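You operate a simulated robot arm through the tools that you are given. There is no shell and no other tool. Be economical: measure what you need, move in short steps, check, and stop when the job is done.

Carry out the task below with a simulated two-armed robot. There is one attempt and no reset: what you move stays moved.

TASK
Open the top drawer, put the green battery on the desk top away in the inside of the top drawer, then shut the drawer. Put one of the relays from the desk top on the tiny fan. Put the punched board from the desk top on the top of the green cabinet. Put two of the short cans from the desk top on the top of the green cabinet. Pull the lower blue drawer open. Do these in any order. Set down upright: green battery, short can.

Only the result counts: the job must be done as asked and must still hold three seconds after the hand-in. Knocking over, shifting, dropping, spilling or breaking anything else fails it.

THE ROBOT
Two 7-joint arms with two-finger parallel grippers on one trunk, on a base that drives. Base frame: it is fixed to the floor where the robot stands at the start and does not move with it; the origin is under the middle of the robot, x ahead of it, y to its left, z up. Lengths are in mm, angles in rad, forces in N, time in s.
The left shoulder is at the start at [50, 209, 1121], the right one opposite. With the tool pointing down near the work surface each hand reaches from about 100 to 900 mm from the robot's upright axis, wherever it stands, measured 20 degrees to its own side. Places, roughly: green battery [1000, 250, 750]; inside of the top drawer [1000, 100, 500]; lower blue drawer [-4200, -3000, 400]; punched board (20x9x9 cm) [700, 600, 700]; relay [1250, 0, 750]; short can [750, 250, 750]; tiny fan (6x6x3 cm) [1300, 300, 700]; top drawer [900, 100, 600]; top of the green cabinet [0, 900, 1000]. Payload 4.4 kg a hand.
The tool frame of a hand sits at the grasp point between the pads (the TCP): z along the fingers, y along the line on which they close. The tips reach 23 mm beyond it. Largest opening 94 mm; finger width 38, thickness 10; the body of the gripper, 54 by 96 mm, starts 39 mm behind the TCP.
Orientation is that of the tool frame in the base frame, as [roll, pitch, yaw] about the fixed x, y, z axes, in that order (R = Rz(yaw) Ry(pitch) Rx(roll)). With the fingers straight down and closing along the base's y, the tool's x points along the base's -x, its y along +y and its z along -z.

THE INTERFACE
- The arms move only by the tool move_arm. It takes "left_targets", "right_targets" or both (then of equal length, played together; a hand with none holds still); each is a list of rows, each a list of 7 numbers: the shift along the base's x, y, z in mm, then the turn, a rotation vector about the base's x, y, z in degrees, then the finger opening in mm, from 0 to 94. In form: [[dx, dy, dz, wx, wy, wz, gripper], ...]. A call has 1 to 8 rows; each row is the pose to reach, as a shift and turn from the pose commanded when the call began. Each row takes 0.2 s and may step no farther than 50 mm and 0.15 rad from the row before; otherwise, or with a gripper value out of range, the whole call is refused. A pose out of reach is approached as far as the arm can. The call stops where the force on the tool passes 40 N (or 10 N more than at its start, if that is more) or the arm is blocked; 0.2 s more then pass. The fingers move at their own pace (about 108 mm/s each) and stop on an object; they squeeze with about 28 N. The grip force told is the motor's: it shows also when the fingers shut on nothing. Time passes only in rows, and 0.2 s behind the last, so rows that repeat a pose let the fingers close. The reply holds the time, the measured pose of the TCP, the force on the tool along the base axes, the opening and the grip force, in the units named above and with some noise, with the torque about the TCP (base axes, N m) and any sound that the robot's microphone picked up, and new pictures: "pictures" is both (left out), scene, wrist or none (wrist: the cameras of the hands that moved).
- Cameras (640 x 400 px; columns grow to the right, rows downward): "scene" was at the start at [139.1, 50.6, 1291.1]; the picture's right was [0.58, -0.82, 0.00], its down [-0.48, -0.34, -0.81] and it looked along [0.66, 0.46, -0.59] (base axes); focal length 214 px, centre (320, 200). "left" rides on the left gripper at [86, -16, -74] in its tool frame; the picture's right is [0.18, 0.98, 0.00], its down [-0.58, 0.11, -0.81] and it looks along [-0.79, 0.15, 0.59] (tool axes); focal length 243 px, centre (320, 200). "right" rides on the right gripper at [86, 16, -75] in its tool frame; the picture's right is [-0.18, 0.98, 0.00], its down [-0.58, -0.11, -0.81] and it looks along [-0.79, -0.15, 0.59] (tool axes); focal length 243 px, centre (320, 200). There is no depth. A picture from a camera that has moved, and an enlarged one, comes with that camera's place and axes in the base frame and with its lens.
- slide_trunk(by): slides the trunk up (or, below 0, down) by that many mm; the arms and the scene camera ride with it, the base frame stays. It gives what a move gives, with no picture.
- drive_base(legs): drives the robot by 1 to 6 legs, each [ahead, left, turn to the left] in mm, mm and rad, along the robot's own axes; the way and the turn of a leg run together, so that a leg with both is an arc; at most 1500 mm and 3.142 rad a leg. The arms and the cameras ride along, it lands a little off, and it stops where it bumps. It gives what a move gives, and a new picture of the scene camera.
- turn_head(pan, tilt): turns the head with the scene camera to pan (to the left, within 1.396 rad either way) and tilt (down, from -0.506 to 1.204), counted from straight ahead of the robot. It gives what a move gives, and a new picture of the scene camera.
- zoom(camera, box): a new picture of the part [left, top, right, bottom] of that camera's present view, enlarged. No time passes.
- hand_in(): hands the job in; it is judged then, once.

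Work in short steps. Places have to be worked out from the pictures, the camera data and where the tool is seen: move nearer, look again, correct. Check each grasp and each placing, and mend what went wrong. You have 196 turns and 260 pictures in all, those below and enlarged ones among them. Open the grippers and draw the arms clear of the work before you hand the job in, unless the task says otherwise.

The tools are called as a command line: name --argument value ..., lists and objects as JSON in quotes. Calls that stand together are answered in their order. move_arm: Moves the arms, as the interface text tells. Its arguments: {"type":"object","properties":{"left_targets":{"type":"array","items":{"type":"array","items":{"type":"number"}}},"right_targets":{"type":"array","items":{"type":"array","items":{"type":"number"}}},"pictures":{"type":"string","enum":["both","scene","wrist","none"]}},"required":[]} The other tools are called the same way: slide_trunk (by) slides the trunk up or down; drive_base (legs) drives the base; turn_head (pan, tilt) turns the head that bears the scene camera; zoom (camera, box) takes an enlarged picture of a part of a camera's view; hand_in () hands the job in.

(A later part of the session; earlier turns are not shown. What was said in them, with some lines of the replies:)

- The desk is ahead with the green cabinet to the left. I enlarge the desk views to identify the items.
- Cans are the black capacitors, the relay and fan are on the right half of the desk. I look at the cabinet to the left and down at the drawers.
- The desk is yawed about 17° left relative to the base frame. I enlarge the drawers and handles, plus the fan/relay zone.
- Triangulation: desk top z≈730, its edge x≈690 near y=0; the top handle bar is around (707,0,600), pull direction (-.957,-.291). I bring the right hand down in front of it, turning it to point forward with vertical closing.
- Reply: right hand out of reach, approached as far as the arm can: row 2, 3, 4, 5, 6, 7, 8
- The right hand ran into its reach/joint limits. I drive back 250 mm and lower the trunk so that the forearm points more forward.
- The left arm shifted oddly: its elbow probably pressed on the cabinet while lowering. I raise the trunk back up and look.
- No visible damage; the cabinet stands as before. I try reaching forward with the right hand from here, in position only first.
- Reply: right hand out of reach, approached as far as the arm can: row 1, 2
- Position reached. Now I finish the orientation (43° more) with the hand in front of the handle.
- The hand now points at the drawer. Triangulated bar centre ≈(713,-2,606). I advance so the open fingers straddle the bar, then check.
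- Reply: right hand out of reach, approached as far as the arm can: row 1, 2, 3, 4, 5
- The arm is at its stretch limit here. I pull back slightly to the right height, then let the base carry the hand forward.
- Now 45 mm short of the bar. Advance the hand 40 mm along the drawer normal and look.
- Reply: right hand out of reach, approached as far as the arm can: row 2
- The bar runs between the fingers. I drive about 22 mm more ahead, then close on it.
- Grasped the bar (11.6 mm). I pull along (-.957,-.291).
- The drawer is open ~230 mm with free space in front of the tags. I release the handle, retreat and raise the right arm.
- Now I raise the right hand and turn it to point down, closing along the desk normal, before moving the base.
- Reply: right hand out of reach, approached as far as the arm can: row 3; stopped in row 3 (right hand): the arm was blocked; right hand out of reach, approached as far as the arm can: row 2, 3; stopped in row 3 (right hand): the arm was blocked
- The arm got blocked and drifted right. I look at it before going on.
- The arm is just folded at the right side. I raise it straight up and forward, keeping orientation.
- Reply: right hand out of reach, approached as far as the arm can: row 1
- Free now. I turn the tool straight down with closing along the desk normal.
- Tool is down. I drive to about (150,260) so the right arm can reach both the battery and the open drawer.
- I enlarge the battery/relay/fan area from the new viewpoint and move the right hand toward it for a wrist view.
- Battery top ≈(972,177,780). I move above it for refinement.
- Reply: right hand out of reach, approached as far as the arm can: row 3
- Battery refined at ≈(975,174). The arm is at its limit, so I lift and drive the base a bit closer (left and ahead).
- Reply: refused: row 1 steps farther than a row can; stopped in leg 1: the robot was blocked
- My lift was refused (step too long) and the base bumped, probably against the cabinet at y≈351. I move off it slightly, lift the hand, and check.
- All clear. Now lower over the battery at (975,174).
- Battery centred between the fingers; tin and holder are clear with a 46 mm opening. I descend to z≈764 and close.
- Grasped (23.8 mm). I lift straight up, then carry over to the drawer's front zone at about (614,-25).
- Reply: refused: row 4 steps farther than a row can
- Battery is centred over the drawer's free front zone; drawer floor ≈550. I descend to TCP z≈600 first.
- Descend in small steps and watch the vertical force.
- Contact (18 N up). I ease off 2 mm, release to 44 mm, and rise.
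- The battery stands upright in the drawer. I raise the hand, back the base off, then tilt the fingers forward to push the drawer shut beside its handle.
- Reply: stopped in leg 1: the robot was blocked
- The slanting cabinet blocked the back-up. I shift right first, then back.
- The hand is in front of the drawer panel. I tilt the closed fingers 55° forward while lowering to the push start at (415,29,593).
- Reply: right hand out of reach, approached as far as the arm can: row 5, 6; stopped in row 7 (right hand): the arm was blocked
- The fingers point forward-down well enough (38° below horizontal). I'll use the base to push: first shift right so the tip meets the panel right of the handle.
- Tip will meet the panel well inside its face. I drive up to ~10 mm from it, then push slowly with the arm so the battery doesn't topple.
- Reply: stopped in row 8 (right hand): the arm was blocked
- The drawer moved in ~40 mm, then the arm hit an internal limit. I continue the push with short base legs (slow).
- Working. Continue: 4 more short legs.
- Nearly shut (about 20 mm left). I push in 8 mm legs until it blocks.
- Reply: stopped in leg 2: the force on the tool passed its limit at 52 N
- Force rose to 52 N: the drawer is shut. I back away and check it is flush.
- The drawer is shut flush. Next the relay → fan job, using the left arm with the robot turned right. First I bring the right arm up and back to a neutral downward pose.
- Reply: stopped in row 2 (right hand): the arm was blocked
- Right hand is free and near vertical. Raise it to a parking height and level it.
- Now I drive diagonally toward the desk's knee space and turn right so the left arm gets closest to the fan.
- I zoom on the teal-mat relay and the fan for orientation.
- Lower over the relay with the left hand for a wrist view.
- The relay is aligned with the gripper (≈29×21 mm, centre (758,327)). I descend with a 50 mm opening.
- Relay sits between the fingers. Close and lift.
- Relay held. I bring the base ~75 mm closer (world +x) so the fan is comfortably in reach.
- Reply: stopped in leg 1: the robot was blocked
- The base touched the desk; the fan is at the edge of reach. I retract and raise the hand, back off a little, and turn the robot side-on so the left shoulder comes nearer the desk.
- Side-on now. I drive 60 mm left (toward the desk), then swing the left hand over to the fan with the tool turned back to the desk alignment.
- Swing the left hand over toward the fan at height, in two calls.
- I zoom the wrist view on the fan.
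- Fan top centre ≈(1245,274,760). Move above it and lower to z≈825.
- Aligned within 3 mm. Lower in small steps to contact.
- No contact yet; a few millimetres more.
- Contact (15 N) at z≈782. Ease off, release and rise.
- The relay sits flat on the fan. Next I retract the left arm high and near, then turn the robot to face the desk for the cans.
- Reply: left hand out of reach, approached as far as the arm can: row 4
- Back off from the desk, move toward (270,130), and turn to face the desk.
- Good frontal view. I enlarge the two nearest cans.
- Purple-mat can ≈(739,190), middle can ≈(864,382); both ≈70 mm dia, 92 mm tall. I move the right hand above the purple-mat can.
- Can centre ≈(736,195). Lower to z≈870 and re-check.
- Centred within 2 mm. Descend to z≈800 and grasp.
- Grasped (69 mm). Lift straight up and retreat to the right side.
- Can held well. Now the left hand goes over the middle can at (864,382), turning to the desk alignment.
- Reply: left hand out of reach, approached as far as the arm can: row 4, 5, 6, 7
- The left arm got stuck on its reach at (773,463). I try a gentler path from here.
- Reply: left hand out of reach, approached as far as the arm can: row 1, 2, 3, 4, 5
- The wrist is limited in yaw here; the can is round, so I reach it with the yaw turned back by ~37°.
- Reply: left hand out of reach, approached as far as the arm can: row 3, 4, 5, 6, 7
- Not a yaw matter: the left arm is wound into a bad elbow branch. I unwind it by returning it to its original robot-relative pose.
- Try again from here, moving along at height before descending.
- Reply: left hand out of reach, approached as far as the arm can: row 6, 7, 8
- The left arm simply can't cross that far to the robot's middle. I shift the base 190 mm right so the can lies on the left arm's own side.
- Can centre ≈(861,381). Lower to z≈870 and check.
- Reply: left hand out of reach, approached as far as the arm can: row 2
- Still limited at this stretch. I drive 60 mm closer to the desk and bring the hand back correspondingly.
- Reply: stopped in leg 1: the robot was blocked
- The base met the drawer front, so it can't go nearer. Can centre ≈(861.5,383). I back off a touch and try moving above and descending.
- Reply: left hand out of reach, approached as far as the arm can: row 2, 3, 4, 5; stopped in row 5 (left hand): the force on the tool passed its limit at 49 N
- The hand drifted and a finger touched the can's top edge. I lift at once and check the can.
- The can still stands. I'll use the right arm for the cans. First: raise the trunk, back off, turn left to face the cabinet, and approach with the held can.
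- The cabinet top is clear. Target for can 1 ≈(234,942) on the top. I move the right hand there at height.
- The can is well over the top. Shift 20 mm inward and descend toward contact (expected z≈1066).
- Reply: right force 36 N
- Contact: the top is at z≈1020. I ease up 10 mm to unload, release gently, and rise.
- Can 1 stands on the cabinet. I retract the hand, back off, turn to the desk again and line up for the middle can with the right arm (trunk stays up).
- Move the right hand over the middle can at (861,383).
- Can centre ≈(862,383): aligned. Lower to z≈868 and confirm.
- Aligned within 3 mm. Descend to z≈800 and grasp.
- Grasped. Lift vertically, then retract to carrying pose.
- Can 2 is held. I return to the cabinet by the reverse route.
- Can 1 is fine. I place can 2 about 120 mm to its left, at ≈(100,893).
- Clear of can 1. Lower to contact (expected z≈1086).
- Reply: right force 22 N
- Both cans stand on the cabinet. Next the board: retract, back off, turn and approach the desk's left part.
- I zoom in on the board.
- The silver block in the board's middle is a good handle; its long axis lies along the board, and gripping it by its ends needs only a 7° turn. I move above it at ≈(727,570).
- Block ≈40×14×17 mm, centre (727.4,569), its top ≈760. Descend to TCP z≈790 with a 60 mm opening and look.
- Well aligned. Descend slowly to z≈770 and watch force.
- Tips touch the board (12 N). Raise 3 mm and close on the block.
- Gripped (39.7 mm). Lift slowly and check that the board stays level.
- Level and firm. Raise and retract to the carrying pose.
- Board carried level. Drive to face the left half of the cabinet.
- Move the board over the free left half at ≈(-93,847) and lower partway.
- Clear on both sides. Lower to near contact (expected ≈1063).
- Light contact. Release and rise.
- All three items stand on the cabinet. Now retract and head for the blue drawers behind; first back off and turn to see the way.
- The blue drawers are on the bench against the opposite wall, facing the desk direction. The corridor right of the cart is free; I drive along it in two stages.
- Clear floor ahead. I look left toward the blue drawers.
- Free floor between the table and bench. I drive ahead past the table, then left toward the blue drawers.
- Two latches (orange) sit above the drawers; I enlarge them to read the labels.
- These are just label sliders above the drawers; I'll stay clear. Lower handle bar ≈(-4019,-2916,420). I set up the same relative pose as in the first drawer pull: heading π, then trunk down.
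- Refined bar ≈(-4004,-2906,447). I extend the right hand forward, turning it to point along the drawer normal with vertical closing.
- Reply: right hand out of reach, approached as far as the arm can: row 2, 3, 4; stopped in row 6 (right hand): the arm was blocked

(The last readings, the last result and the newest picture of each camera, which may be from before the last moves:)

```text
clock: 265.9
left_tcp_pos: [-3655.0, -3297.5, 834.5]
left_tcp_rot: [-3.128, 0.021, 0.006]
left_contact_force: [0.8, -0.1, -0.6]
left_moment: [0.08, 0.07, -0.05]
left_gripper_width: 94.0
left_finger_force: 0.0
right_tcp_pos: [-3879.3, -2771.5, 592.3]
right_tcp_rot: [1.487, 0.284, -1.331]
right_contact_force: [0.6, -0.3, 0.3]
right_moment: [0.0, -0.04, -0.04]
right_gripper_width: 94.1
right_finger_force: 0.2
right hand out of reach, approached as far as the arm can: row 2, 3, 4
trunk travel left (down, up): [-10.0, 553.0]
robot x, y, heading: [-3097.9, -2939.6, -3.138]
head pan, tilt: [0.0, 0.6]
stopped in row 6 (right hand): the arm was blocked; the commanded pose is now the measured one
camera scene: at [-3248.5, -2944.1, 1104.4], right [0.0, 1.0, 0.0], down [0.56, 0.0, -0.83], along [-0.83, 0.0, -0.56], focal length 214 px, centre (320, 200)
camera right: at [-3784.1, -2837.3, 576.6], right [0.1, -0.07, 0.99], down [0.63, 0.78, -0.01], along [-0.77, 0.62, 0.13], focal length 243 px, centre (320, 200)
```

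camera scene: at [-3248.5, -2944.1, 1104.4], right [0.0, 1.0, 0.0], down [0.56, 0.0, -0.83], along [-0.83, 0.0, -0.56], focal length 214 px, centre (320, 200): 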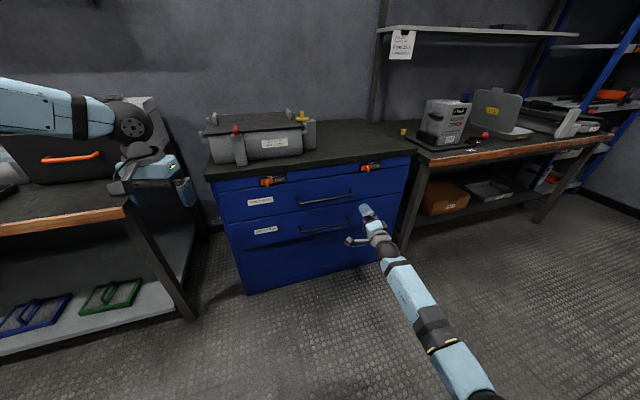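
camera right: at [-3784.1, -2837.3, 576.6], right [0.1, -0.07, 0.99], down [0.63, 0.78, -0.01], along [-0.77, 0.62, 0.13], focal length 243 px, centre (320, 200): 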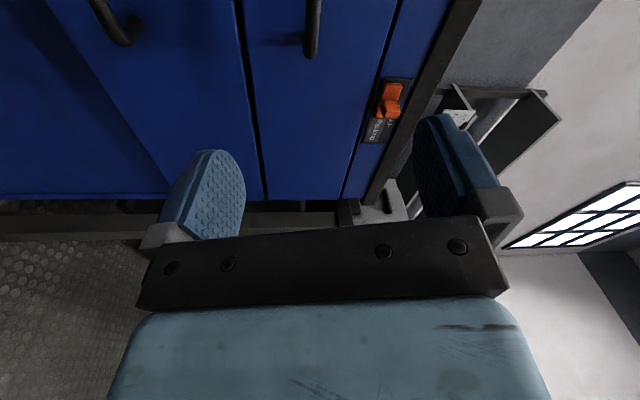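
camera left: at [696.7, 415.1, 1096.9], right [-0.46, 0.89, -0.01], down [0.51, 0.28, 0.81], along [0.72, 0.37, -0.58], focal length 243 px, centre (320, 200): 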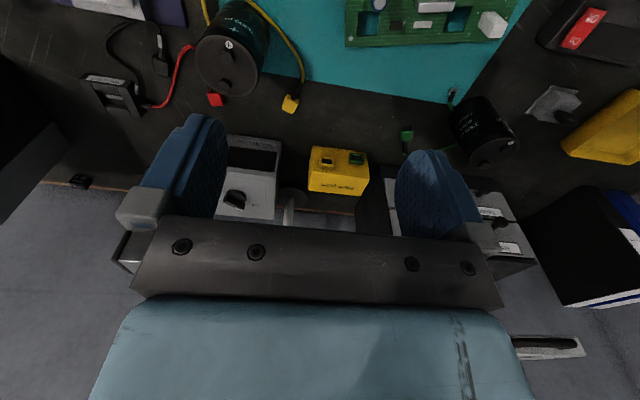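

The hand is forward but off in position and 17° in orientation. I correct both toward the pre-grasp pose.

move_arm --right_targets '[[-4, -18, -24, -2.4, -1.5, 0.4, 94], [-8, -36, -48, -4.8, -3.0, 0.8, 94], [-12, -54, -72, -7.2, -4.5, 1.25, 94], [-18, -72, -96, -9.6, -6.0, 1.7, 94], [-24, -90, -120, -12, -7.5, 2.1, 94], [-29, -106, -142, -14.4, -8.96, 2.5, 94]]' --pictures "wrist"

```text
clock: 267.3
left_tcp_pos: [-3658.8, -3295.5, 833.7]
left_tcp_rot: [-3.136, 0.015, 0.004]
left_contact_force: [-0.2, 0.5, 0.2]
left_moment: [-0.05, -0.01, -0.02]
left_gripper_width: 94.0
left_finger_force: 0.1
right_tcp_pos: [-3908.7, -2878.7, 443.8]
right_tcp_rot: [1.579, -0.013, -1.274]
right_contact_force: [0.4, -0.1, -0.2]
right_moment: [-0.01, -0.01, 0.02]
right_gripper_width: 94.1
right_finger_force: 0.0
trunk travel left (down, up): [-10.0, 553.0]
robot x, y, heading: [-3097.0, -2942.2, -3.141]
head pan, tilt: [0.0, 0.6]
camera right: at [-3810.7, -2939.9, 461.4], right [-0.07, 0.18, 0.98], down [0.6, 0.79, -0.11], along [-0.8, 0.58, -0.16], focal length 243 px, centre (320, 200)
```

right: 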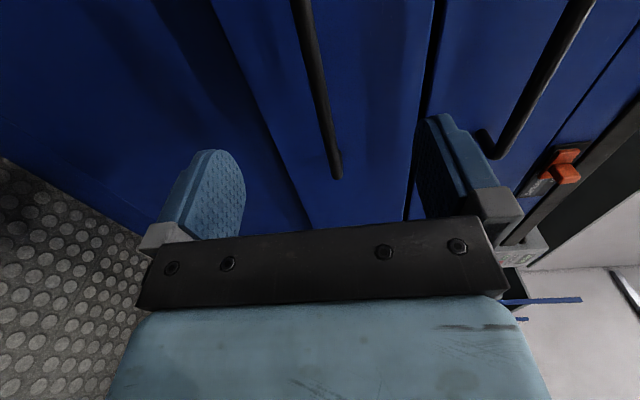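

The bar (z≈441) lies between the fingers' line. I let the base carry the hand forward 80 mm along the normal.

drive_base --legs '[[77, 23, 0]]'

zoom --camera "right" --box '[0, 0, 640, 400]'

```text
clock: 268.4
left_tcp_pos: [-3734.1, -3318.5, 833.3]
left_tcp_rot: [-3.135, 0.016, 0.002]
left_contact_force: [0.2, -0.5, -0.4]
left_moment: [-0.03, -0.03, -0.01]
left_gripper_width: 93.7
left_finger_force: 0.1
right_tcp_pos: [-3984.3, -2900.4, 443.6]
right_tcp_rot: [1.582, -0.008, -1.277]
right_contact_force: [-0.2, 0.8, -0.5]
right_moment: [-0.04, 0.01, 0.01]
right_gripper_width: 93.9
right_finger_force: 0.1
trunk travel left (down, up): [-10.0, 553.0]
robot x, y, heading: [-3173.1, -2963.9, -3.14]
head pan, tilt: [0.0, 0.6]
camera scene: at [-3328.1, -2964.2, 1103.9], right [0.0, 1.0, 0.0], down [0.57, 0.0, -0.82], along [-0.82, 0.0, -0.57], focal length 214 px, centre (320, 200)
```

scene: 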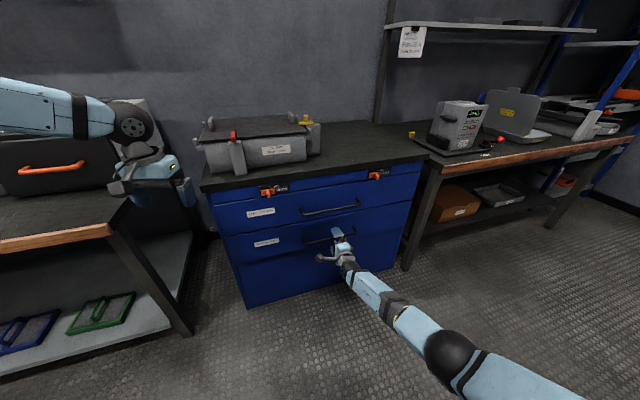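

```text
1.00 times, centred on (320, 200) of right (not enlarged: the box is as wide or as high as the picture)
camera zoom: at [-3885.9, -2960.9, 459.6], right [-0.07, 0.18, 0.98], down [0.6, 0.79, -0.11], along [-0.79, 0.59, -0.16], focal length 243 px, centre (320, 200)
```

zoom: 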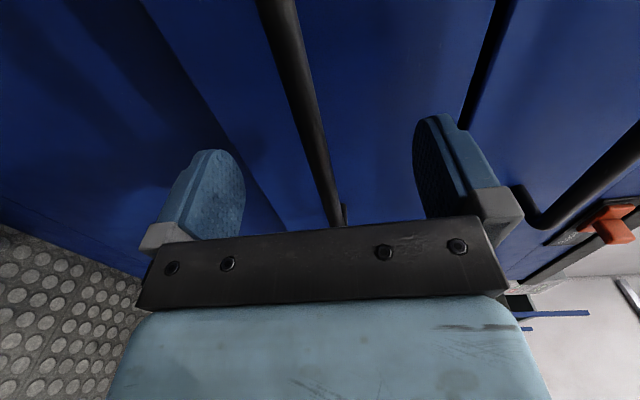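

About 18 mm short. Advance a bit and close on the bar.

drive_base --legs '[[16, 5, 0]]'

move_arm --right_targets '[[0, 0, -2, 0, 0, 0, 60], [0, 0, -2, 0, 0, 0, 20], [0, 0, -2, 0, 0, 0, 0], [0, 0, -2, 0, 0, 0, 0]]' --pictures "wrist"

```text
clock: 269.2
left_tcp_pos: [-3749.4, -3323.1, 833.6]
left_tcp_rot: [-3.132, 0.016, 0.005]
left_contact_force: [0.5, -0.8, 0.8]
left_moment: [0.01, -0.03, 0.0]
left_gripper_width: 94.1
left_finger_force: 0.1
right_tcp_pos: [-3998.3, -2904.0, 442.4]
right_tcp_rot: [1.581, -0.008, -1.278]
right_contact_force: [0.0, 0.1, -0.5]
right_moment: [-0.01, 0.04, 0.02]
right_gripper_width: 94.1
right_finger_force: 0.0
trunk travel left (down, up): [-10.0, 553.0]
robot x, y, heading: [-3185.0, -2968.7, -3.14]
head pan, tilt: [0.0, 0.6]
camera scene: at [-3343.8, -2969.2, 1104.0], right [0.0, 1.0, 0.0], down [0.57, 0.0, -0.82], along [-0.82, 0.0, -0.57], focal length 214 px, centre (320, 200)
```

scene: 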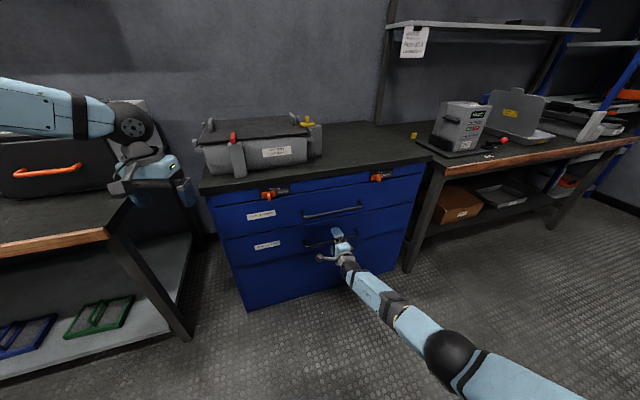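

```text
clock: 270.2
left_tcp_pos: [-3749.3, -3322.4, 834.3]
left_tcp_rot: [-3.132, 0.016, 0.003]
left_contact_force: [-0.2, -0.2, 0.4]
left_moment: [-0.02, 0.0, 0.03]
left_gripper_width: 94.0
left_finger_force: 0.1
right_tcp_pos: [-4000.0, -2904.6, 440.3]
right_tcp_rot: [1.58, -0.008, -1.276]
right_contact_force: [2.3, 0.8, 1.8]
right_moment: [1.8, 0.58, 0.05]
right_gripper_width: 11.9
right_finger_force: 45.2
trunk travel left (down, up): [-10.0, 553.0]
robot x, y, heading: [-3185.2, -2971.7, -3.146]
head pan, tilt: [0.0, 0.6]
camera right: at [-3901.4, -2965.7, 457.7], right [-0.06, 0.18, 0.98], down [0.6, 0.79, -0.1], along [-0.79, 0.59, -0.16], focal length 243 px, centre (320, 200)
```

right: 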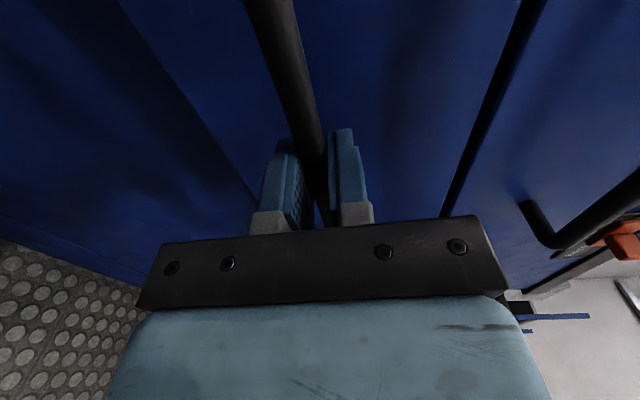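

Bar gripped. Pull along (+.957,+.291).

move_arm --right_targets '[[19, 6, 0, 0, 0, 0, 0], [48, 14.5, 0, 0, 0, 0, 0], [77, 23.3, 0, 0, 0, 0, 0], [105, 32, 0, 0, 0, 0, 0], [134, 40.7, 0, 0, 0, 0, 0], [163, 49.5, 0, 0, 0, 0, 0], [191, 58, 0, 0, 0, 0, 0], [220, 67, 0, 0, 0, 0, 0]]'

```text
clock: 271.3
left_tcp_pos: [-3748.8, -3324.6, 833.5]
left_tcp_rot: [-3.134, 0.016, 0.007]
left_contact_force: [-0.9, 0.1, -0.1]
left_moment: [-0.01, 0.03, 0.03]
left_gripper_width: 94.0
left_finger_force: 0.0
right_tcp_pos: [-3888.9, -2868.6, 441.4]
right_tcp_rot: [1.585, -0.001, -1.263]
right_contact_force: [-2.0, -4.2, -11.2]
right_moment: [-0.09, -0.22, 0.07]
right_gripper_width: 11.7
right_finger_force: 44.6
trunk travel left (down, up): [-10.0, 553.0]
robot x, y, heading: [-3185.6, -2967.9, -3.139]
head pan, tilt: [0.0, 0.6]
stopped in row 5 (right hand): the force on the tool passed its limit at 50 N (the readings are from after the stop); the commanded pose is now the measured one
camera scene: at [-3343.6, -2969.6, 1103.7], right [0.0, 1.0, 0.0], down [0.57, 0.0, -0.82], along [-0.82, 0.0, -0.57], focal length 214 px, centre (320, 200)
camera right: at [-3789.9, -2928.8, 457.5], right [-0.07, 0.17, 0.98], down [0.59, 0.8, -0.1], along [-0.8, 0.58, -0.16], focal length 243 px, centre (320, 200)
```

scene: 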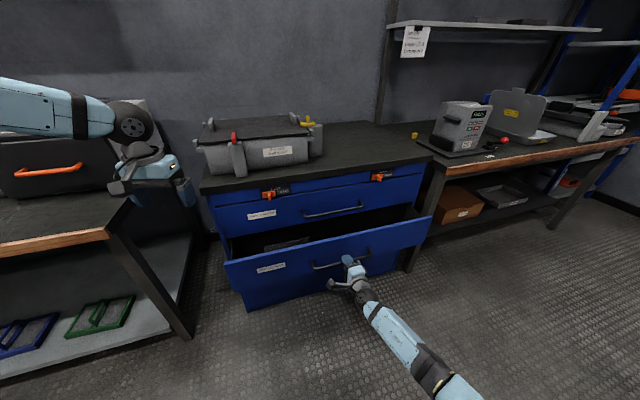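
right: 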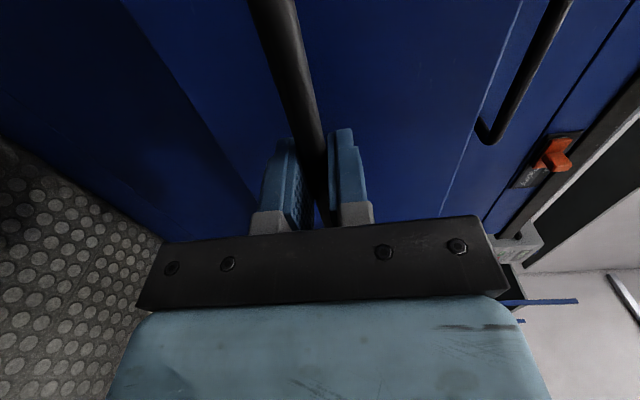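

The drawer is out ~117 mm; the force limit stopped it. I continue with smaller steps.

move_arm --right_targets '[[10, 3, 0, 0, 0, 0, 0], [22, 6.7, 0, 0, 0, 0, 0], [34, 10.3, 0, 0, 0, 0, 0], [46, 14, 0, 0, 0, 0, 0], [58, 17.6, 0, 0, 0, 0, 0], [70, 21.3, 0, 0, 0, 0, 0], [82, 25, 0, 0, 0, 0, 0], [94, 28.6, 0, 0, 0, 0, 0]]' --pictures "scene"

```text
clock: 271.7
left_tcp_pos: [-3747.1, -3324.5, 833.6]
left_tcp_rot: [-3.134, 0.017, 0.006]
left_contact_force: [-0.4, 0.1, -0.4]
left_moment: [0.03, -0.02, 0.01]
left_gripper_width: 93.8
left_finger_force: 0.0
right_tcp_pos: [-3883.0, -2866.1, 439.6]
right_tcp_rot: [1.591, 0.004, -1.255]
right_contact_force: [-1.8, -2.5, -18.9]
right_moment: [-1.49, -0.55, 1.27]
right_gripper_width: 11.7
right_finger_force: 45.3
trunk travel left (down, up): [-10.0, 553.0]
robot x, y, heading: [-3184.8, -2967.7, -3.135]
head pan, tilt: [0.0, 0.6]
stopped in row 2 (right hand): the force on the tool passed its limit at 56 N (the readings are from after the stop); the commanded pose is now the measured one
camera scene: at [-3344.6, -2969.9, 1103.3], right [-0.01, 1.0, 0.0], down [0.57, 0.0, -0.82], along [-0.82, -0.01, -0.57], focal length 214 px, centre (320, 200)
```

scene: 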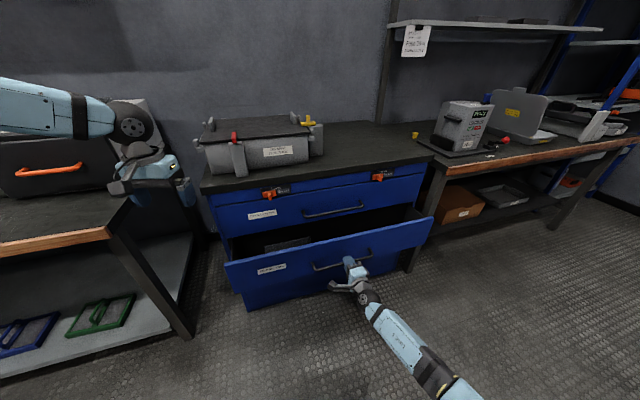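

I let the base do the rest of the pull, driving backward along the drawer axis.

drive_base --legs '[[-38, -11.6, 0], [-38, -11.6, 0], [-30, -9, 0]]'

```text
clock: 273.3
left_tcp_pos: [-3670.1, -3300.4, 835.2]
left_tcp_rot: [-3.133, 0.016, 0.007]
left_contact_force: [-1.0, -0.8, -0.1]
left_moment: [-0.01, -0.02, 0.01]
left_gripper_width: 93.8
left_finger_force: 0.1
right_tcp_pos: [-3804.6, -2841.9, 439.8]
right_tcp_rot: [1.593, 0.005, -1.254]
right_contact_force: [-2.2, -1.2, -3.6]
right_moment: [-1.12, -0.34, -0.41]
right_gripper_width: 11.8
right_finger_force: 44.5
trunk travel left (down, up): [-10.0, 553.0]
robot x, y, heading: [-3109.5, -2947.6, -3.135]
head pan, tilt: [0.0, 0.6]
stopped in leg 2: the force on the tool passed its limit at 42 N (the readings are from after the stop); the commanded pose is now the measured one
camera scene: at [-3266.3, -2945.8, 1104.0], right [-0.01, 1.0, 0.0], down [0.57, 0.0, -0.82], along [-0.82, 0.0, -0.57], focal length 214 px, centre (320, 200)
```

scene: 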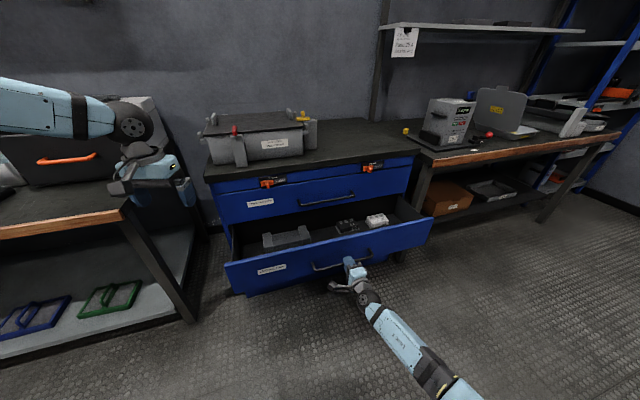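

Out ~205 mm now. A little more with short legs.

drive_base --legs '[[-15, -4.6, 0], [-15, -4.6, 0], [-15, -4.6, 0], [-15, -4.6, 0]]'

```text
clock: 275.1
left_tcp_pos: [-3611.5, -3279.9, 833.8]
left_tcp_rot: [-3.134, 0.016, 0.007]
left_contact_force: [0.3, 0.6, -0.6]
left_moment: [0.02, 0.04, -0.06]
left_gripper_width: 94.2
left_finger_force: 0.1
right_tcp_pos: [-3745.0, -2822.3, 440.0]
right_tcp_rot: [1.591, 0.005, -1.257]
right_contact_force: [2.9, -1.0, -4.7]
right_moment: [-1.49, -0.54, 0.1]
right_gripper_width: 11.9
right_finger_force: 45.0
trunk travel left (down, up): [-10.0, 553.0]
robot x, y, heading: [-3049.6, -2927.1, -3.131]
head pan, tilt: [0.0, 0.6]
camera scene: at [-3206.8, -2926.7, 1103.9], right [-0.01, 1.0, 0.0], down [0.57, 0.0, -0.82], along [-0.82, 0.0, -0.57], focal length 214 px, centre (320, 200)
```

scene: 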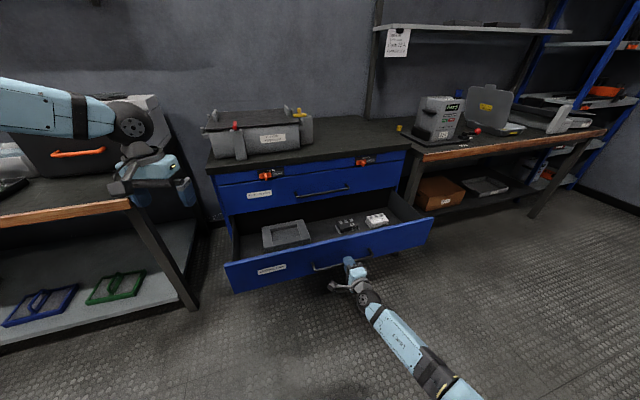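

Out ~268 mm and moving freely; one more short pull for margin.

drive_base --legs '[[-15, -4.6, 0], [-15, -4.6, 0], [-15, -4.6, 0]]'

```text
clock: 276.6
left_tcp_pos: [-3565.9, -3267.6, 833.7]
left_tcp_rot: [-3.134, 0.016, 0.008]
left_contact_force: [0.4, 0.5, -0.4]
left_moment: [0.01, 0.0, 0.0]
left_gripper_width: 94.2
left_finger_force: 0.1
right_tcp_pos: [-3698.3, -2808.2, 441.5]
right_tcp_rot: [1.591, 0.003, -1.257]
right_contact_force: [2.3, 0.5, -1.7]
right_moment: [-1.55, -0.47, 0.13]
right_gripper_width: 11.6
right_finger_force: 45.3
trunk travel left (down, up): [-10.0, 553.0]
robot x, y, heading: [-3006.1, -2913.4, -3.136]
head pan, tilt: [0.0, 0.6]
camera scene: at [-3161.1, -2912.6, 1104.0], right [-0.01, 1.0, 0.0], down [0.57, 0.0, -0.82], along [-0.82, 0.0, -0.57], focal length 214 px, centre (320, 200)
```

scene: 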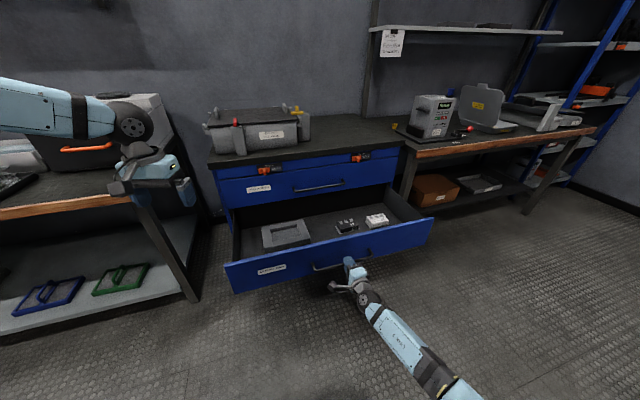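

Open ~315 mm. I release the handle and back the robot straight away along the axis.

move_arm --right_targets '[[0, 0, 0, 0, 0, 0, 40], [0, 0, 0, 0, 0, 0, 94], [0, 0, 0, 0, 0, 0, 94]]' --pictures "none"

drive_base --legs '[[-190, -58, 0]]'

```text
clock: 277.4
left_tcp_pos: [-3564.9, -3267.0, 833.7]
left_tcp_rot: [-3.133, 0.017, 0.008]
left_contact_force: [0.1, -0.8, 0.5]
left_moment: [-0.03, 0.0, -0.01]
left_gripper_width: 94.0
left_finger_force: 0.0
right_tcp_pos: [-3698.5, -2807.7, 439.7]
right_tcp_rot: [1.59, 0.006, -1.257]
right_contact_force: [-0.4, 0.2, 0.5]
right_moment: [0.0, -0.01, -0.04]
right_gripper_width: 94.0
right_finger_force: 0.1
trunk travel left (down, up): [-10.0, 553.0]
robot x, y, heading: [-3003.0, -2916.4, -3.138]
head pan, tilt: [0.0, 0.6]
```

```text
clock: 279.0
left_tcp_pos: [-3379.8, -3206.7, 834.0]
left_tcp_rot: [-3.132, 0.018, 0.001]
left_contact_force: [-0.1, 0.0, 0.1]
left_moment: [0.01, -0.02, -0.03]
left_gripper_width: 93.9
left_finger_force: 0.0
right_tcp_pos: [-3510.9, -2746.9, 441.5]
right_tcp_rot: [1.59, 0.008, -1.26]
right_contact_force: [1.8, 0.6, -0.2]
right_moment: [-0.03, 0.01, -0.01]
right_gripper_width: 93.8
right_finger_force: 0.0
trunk travel left (down, up): [-10.0, 553.0]
robot x, y, heading: [-2818.6, -2852.3, -3.145]
head pan, tilt: [0.0, 0.6]
camera scene: at [-2973.1, -2853.8, 1104.2], right [0.0, 1.0, 0.0], down [0.56, 0.0, -0.83], along [-0.83, 0.0, -0.56], focal length 214 px, centre (320, 200)
```

scene: 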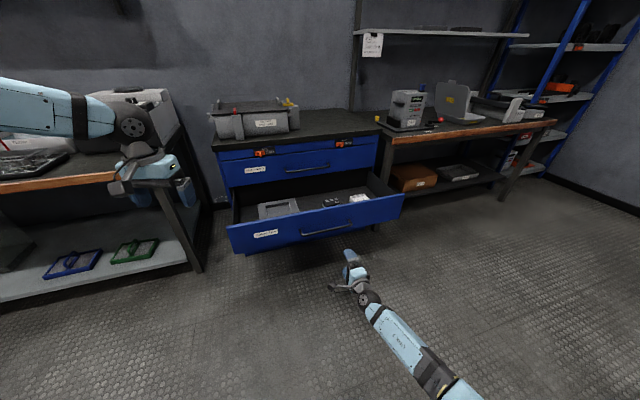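

The lower blue drawer stands open and nothing else moved. The battery is away in the shut top drawer, a relay is on the fan, and the board and two cans are on the cabinet. Both grippers are open and clear, so I hand in.

hand_in

```text
The job is handed in.
```

I handed the job in with every part done, but I couldn't check that the green battery is still upright. It was standing when I last saw it, partway through closing the drawer.

- **Green battery:** it is in the top drawer, which I shut slowly and which now sits flush.
- **Relay:** one relay lies flat on the tiny fan.
- **Cabinet top:** the punched board and two short cans are on top of the green cabinet, with the cans upright.
- **Lower blue drawer:** it is pulled open about 315 mm.

The base bumped the green cabinet and the desk side lightly while driving. The left gripper also touched the top of one can, which stayed standing. I saw nothing knocked over or clearly shifted.
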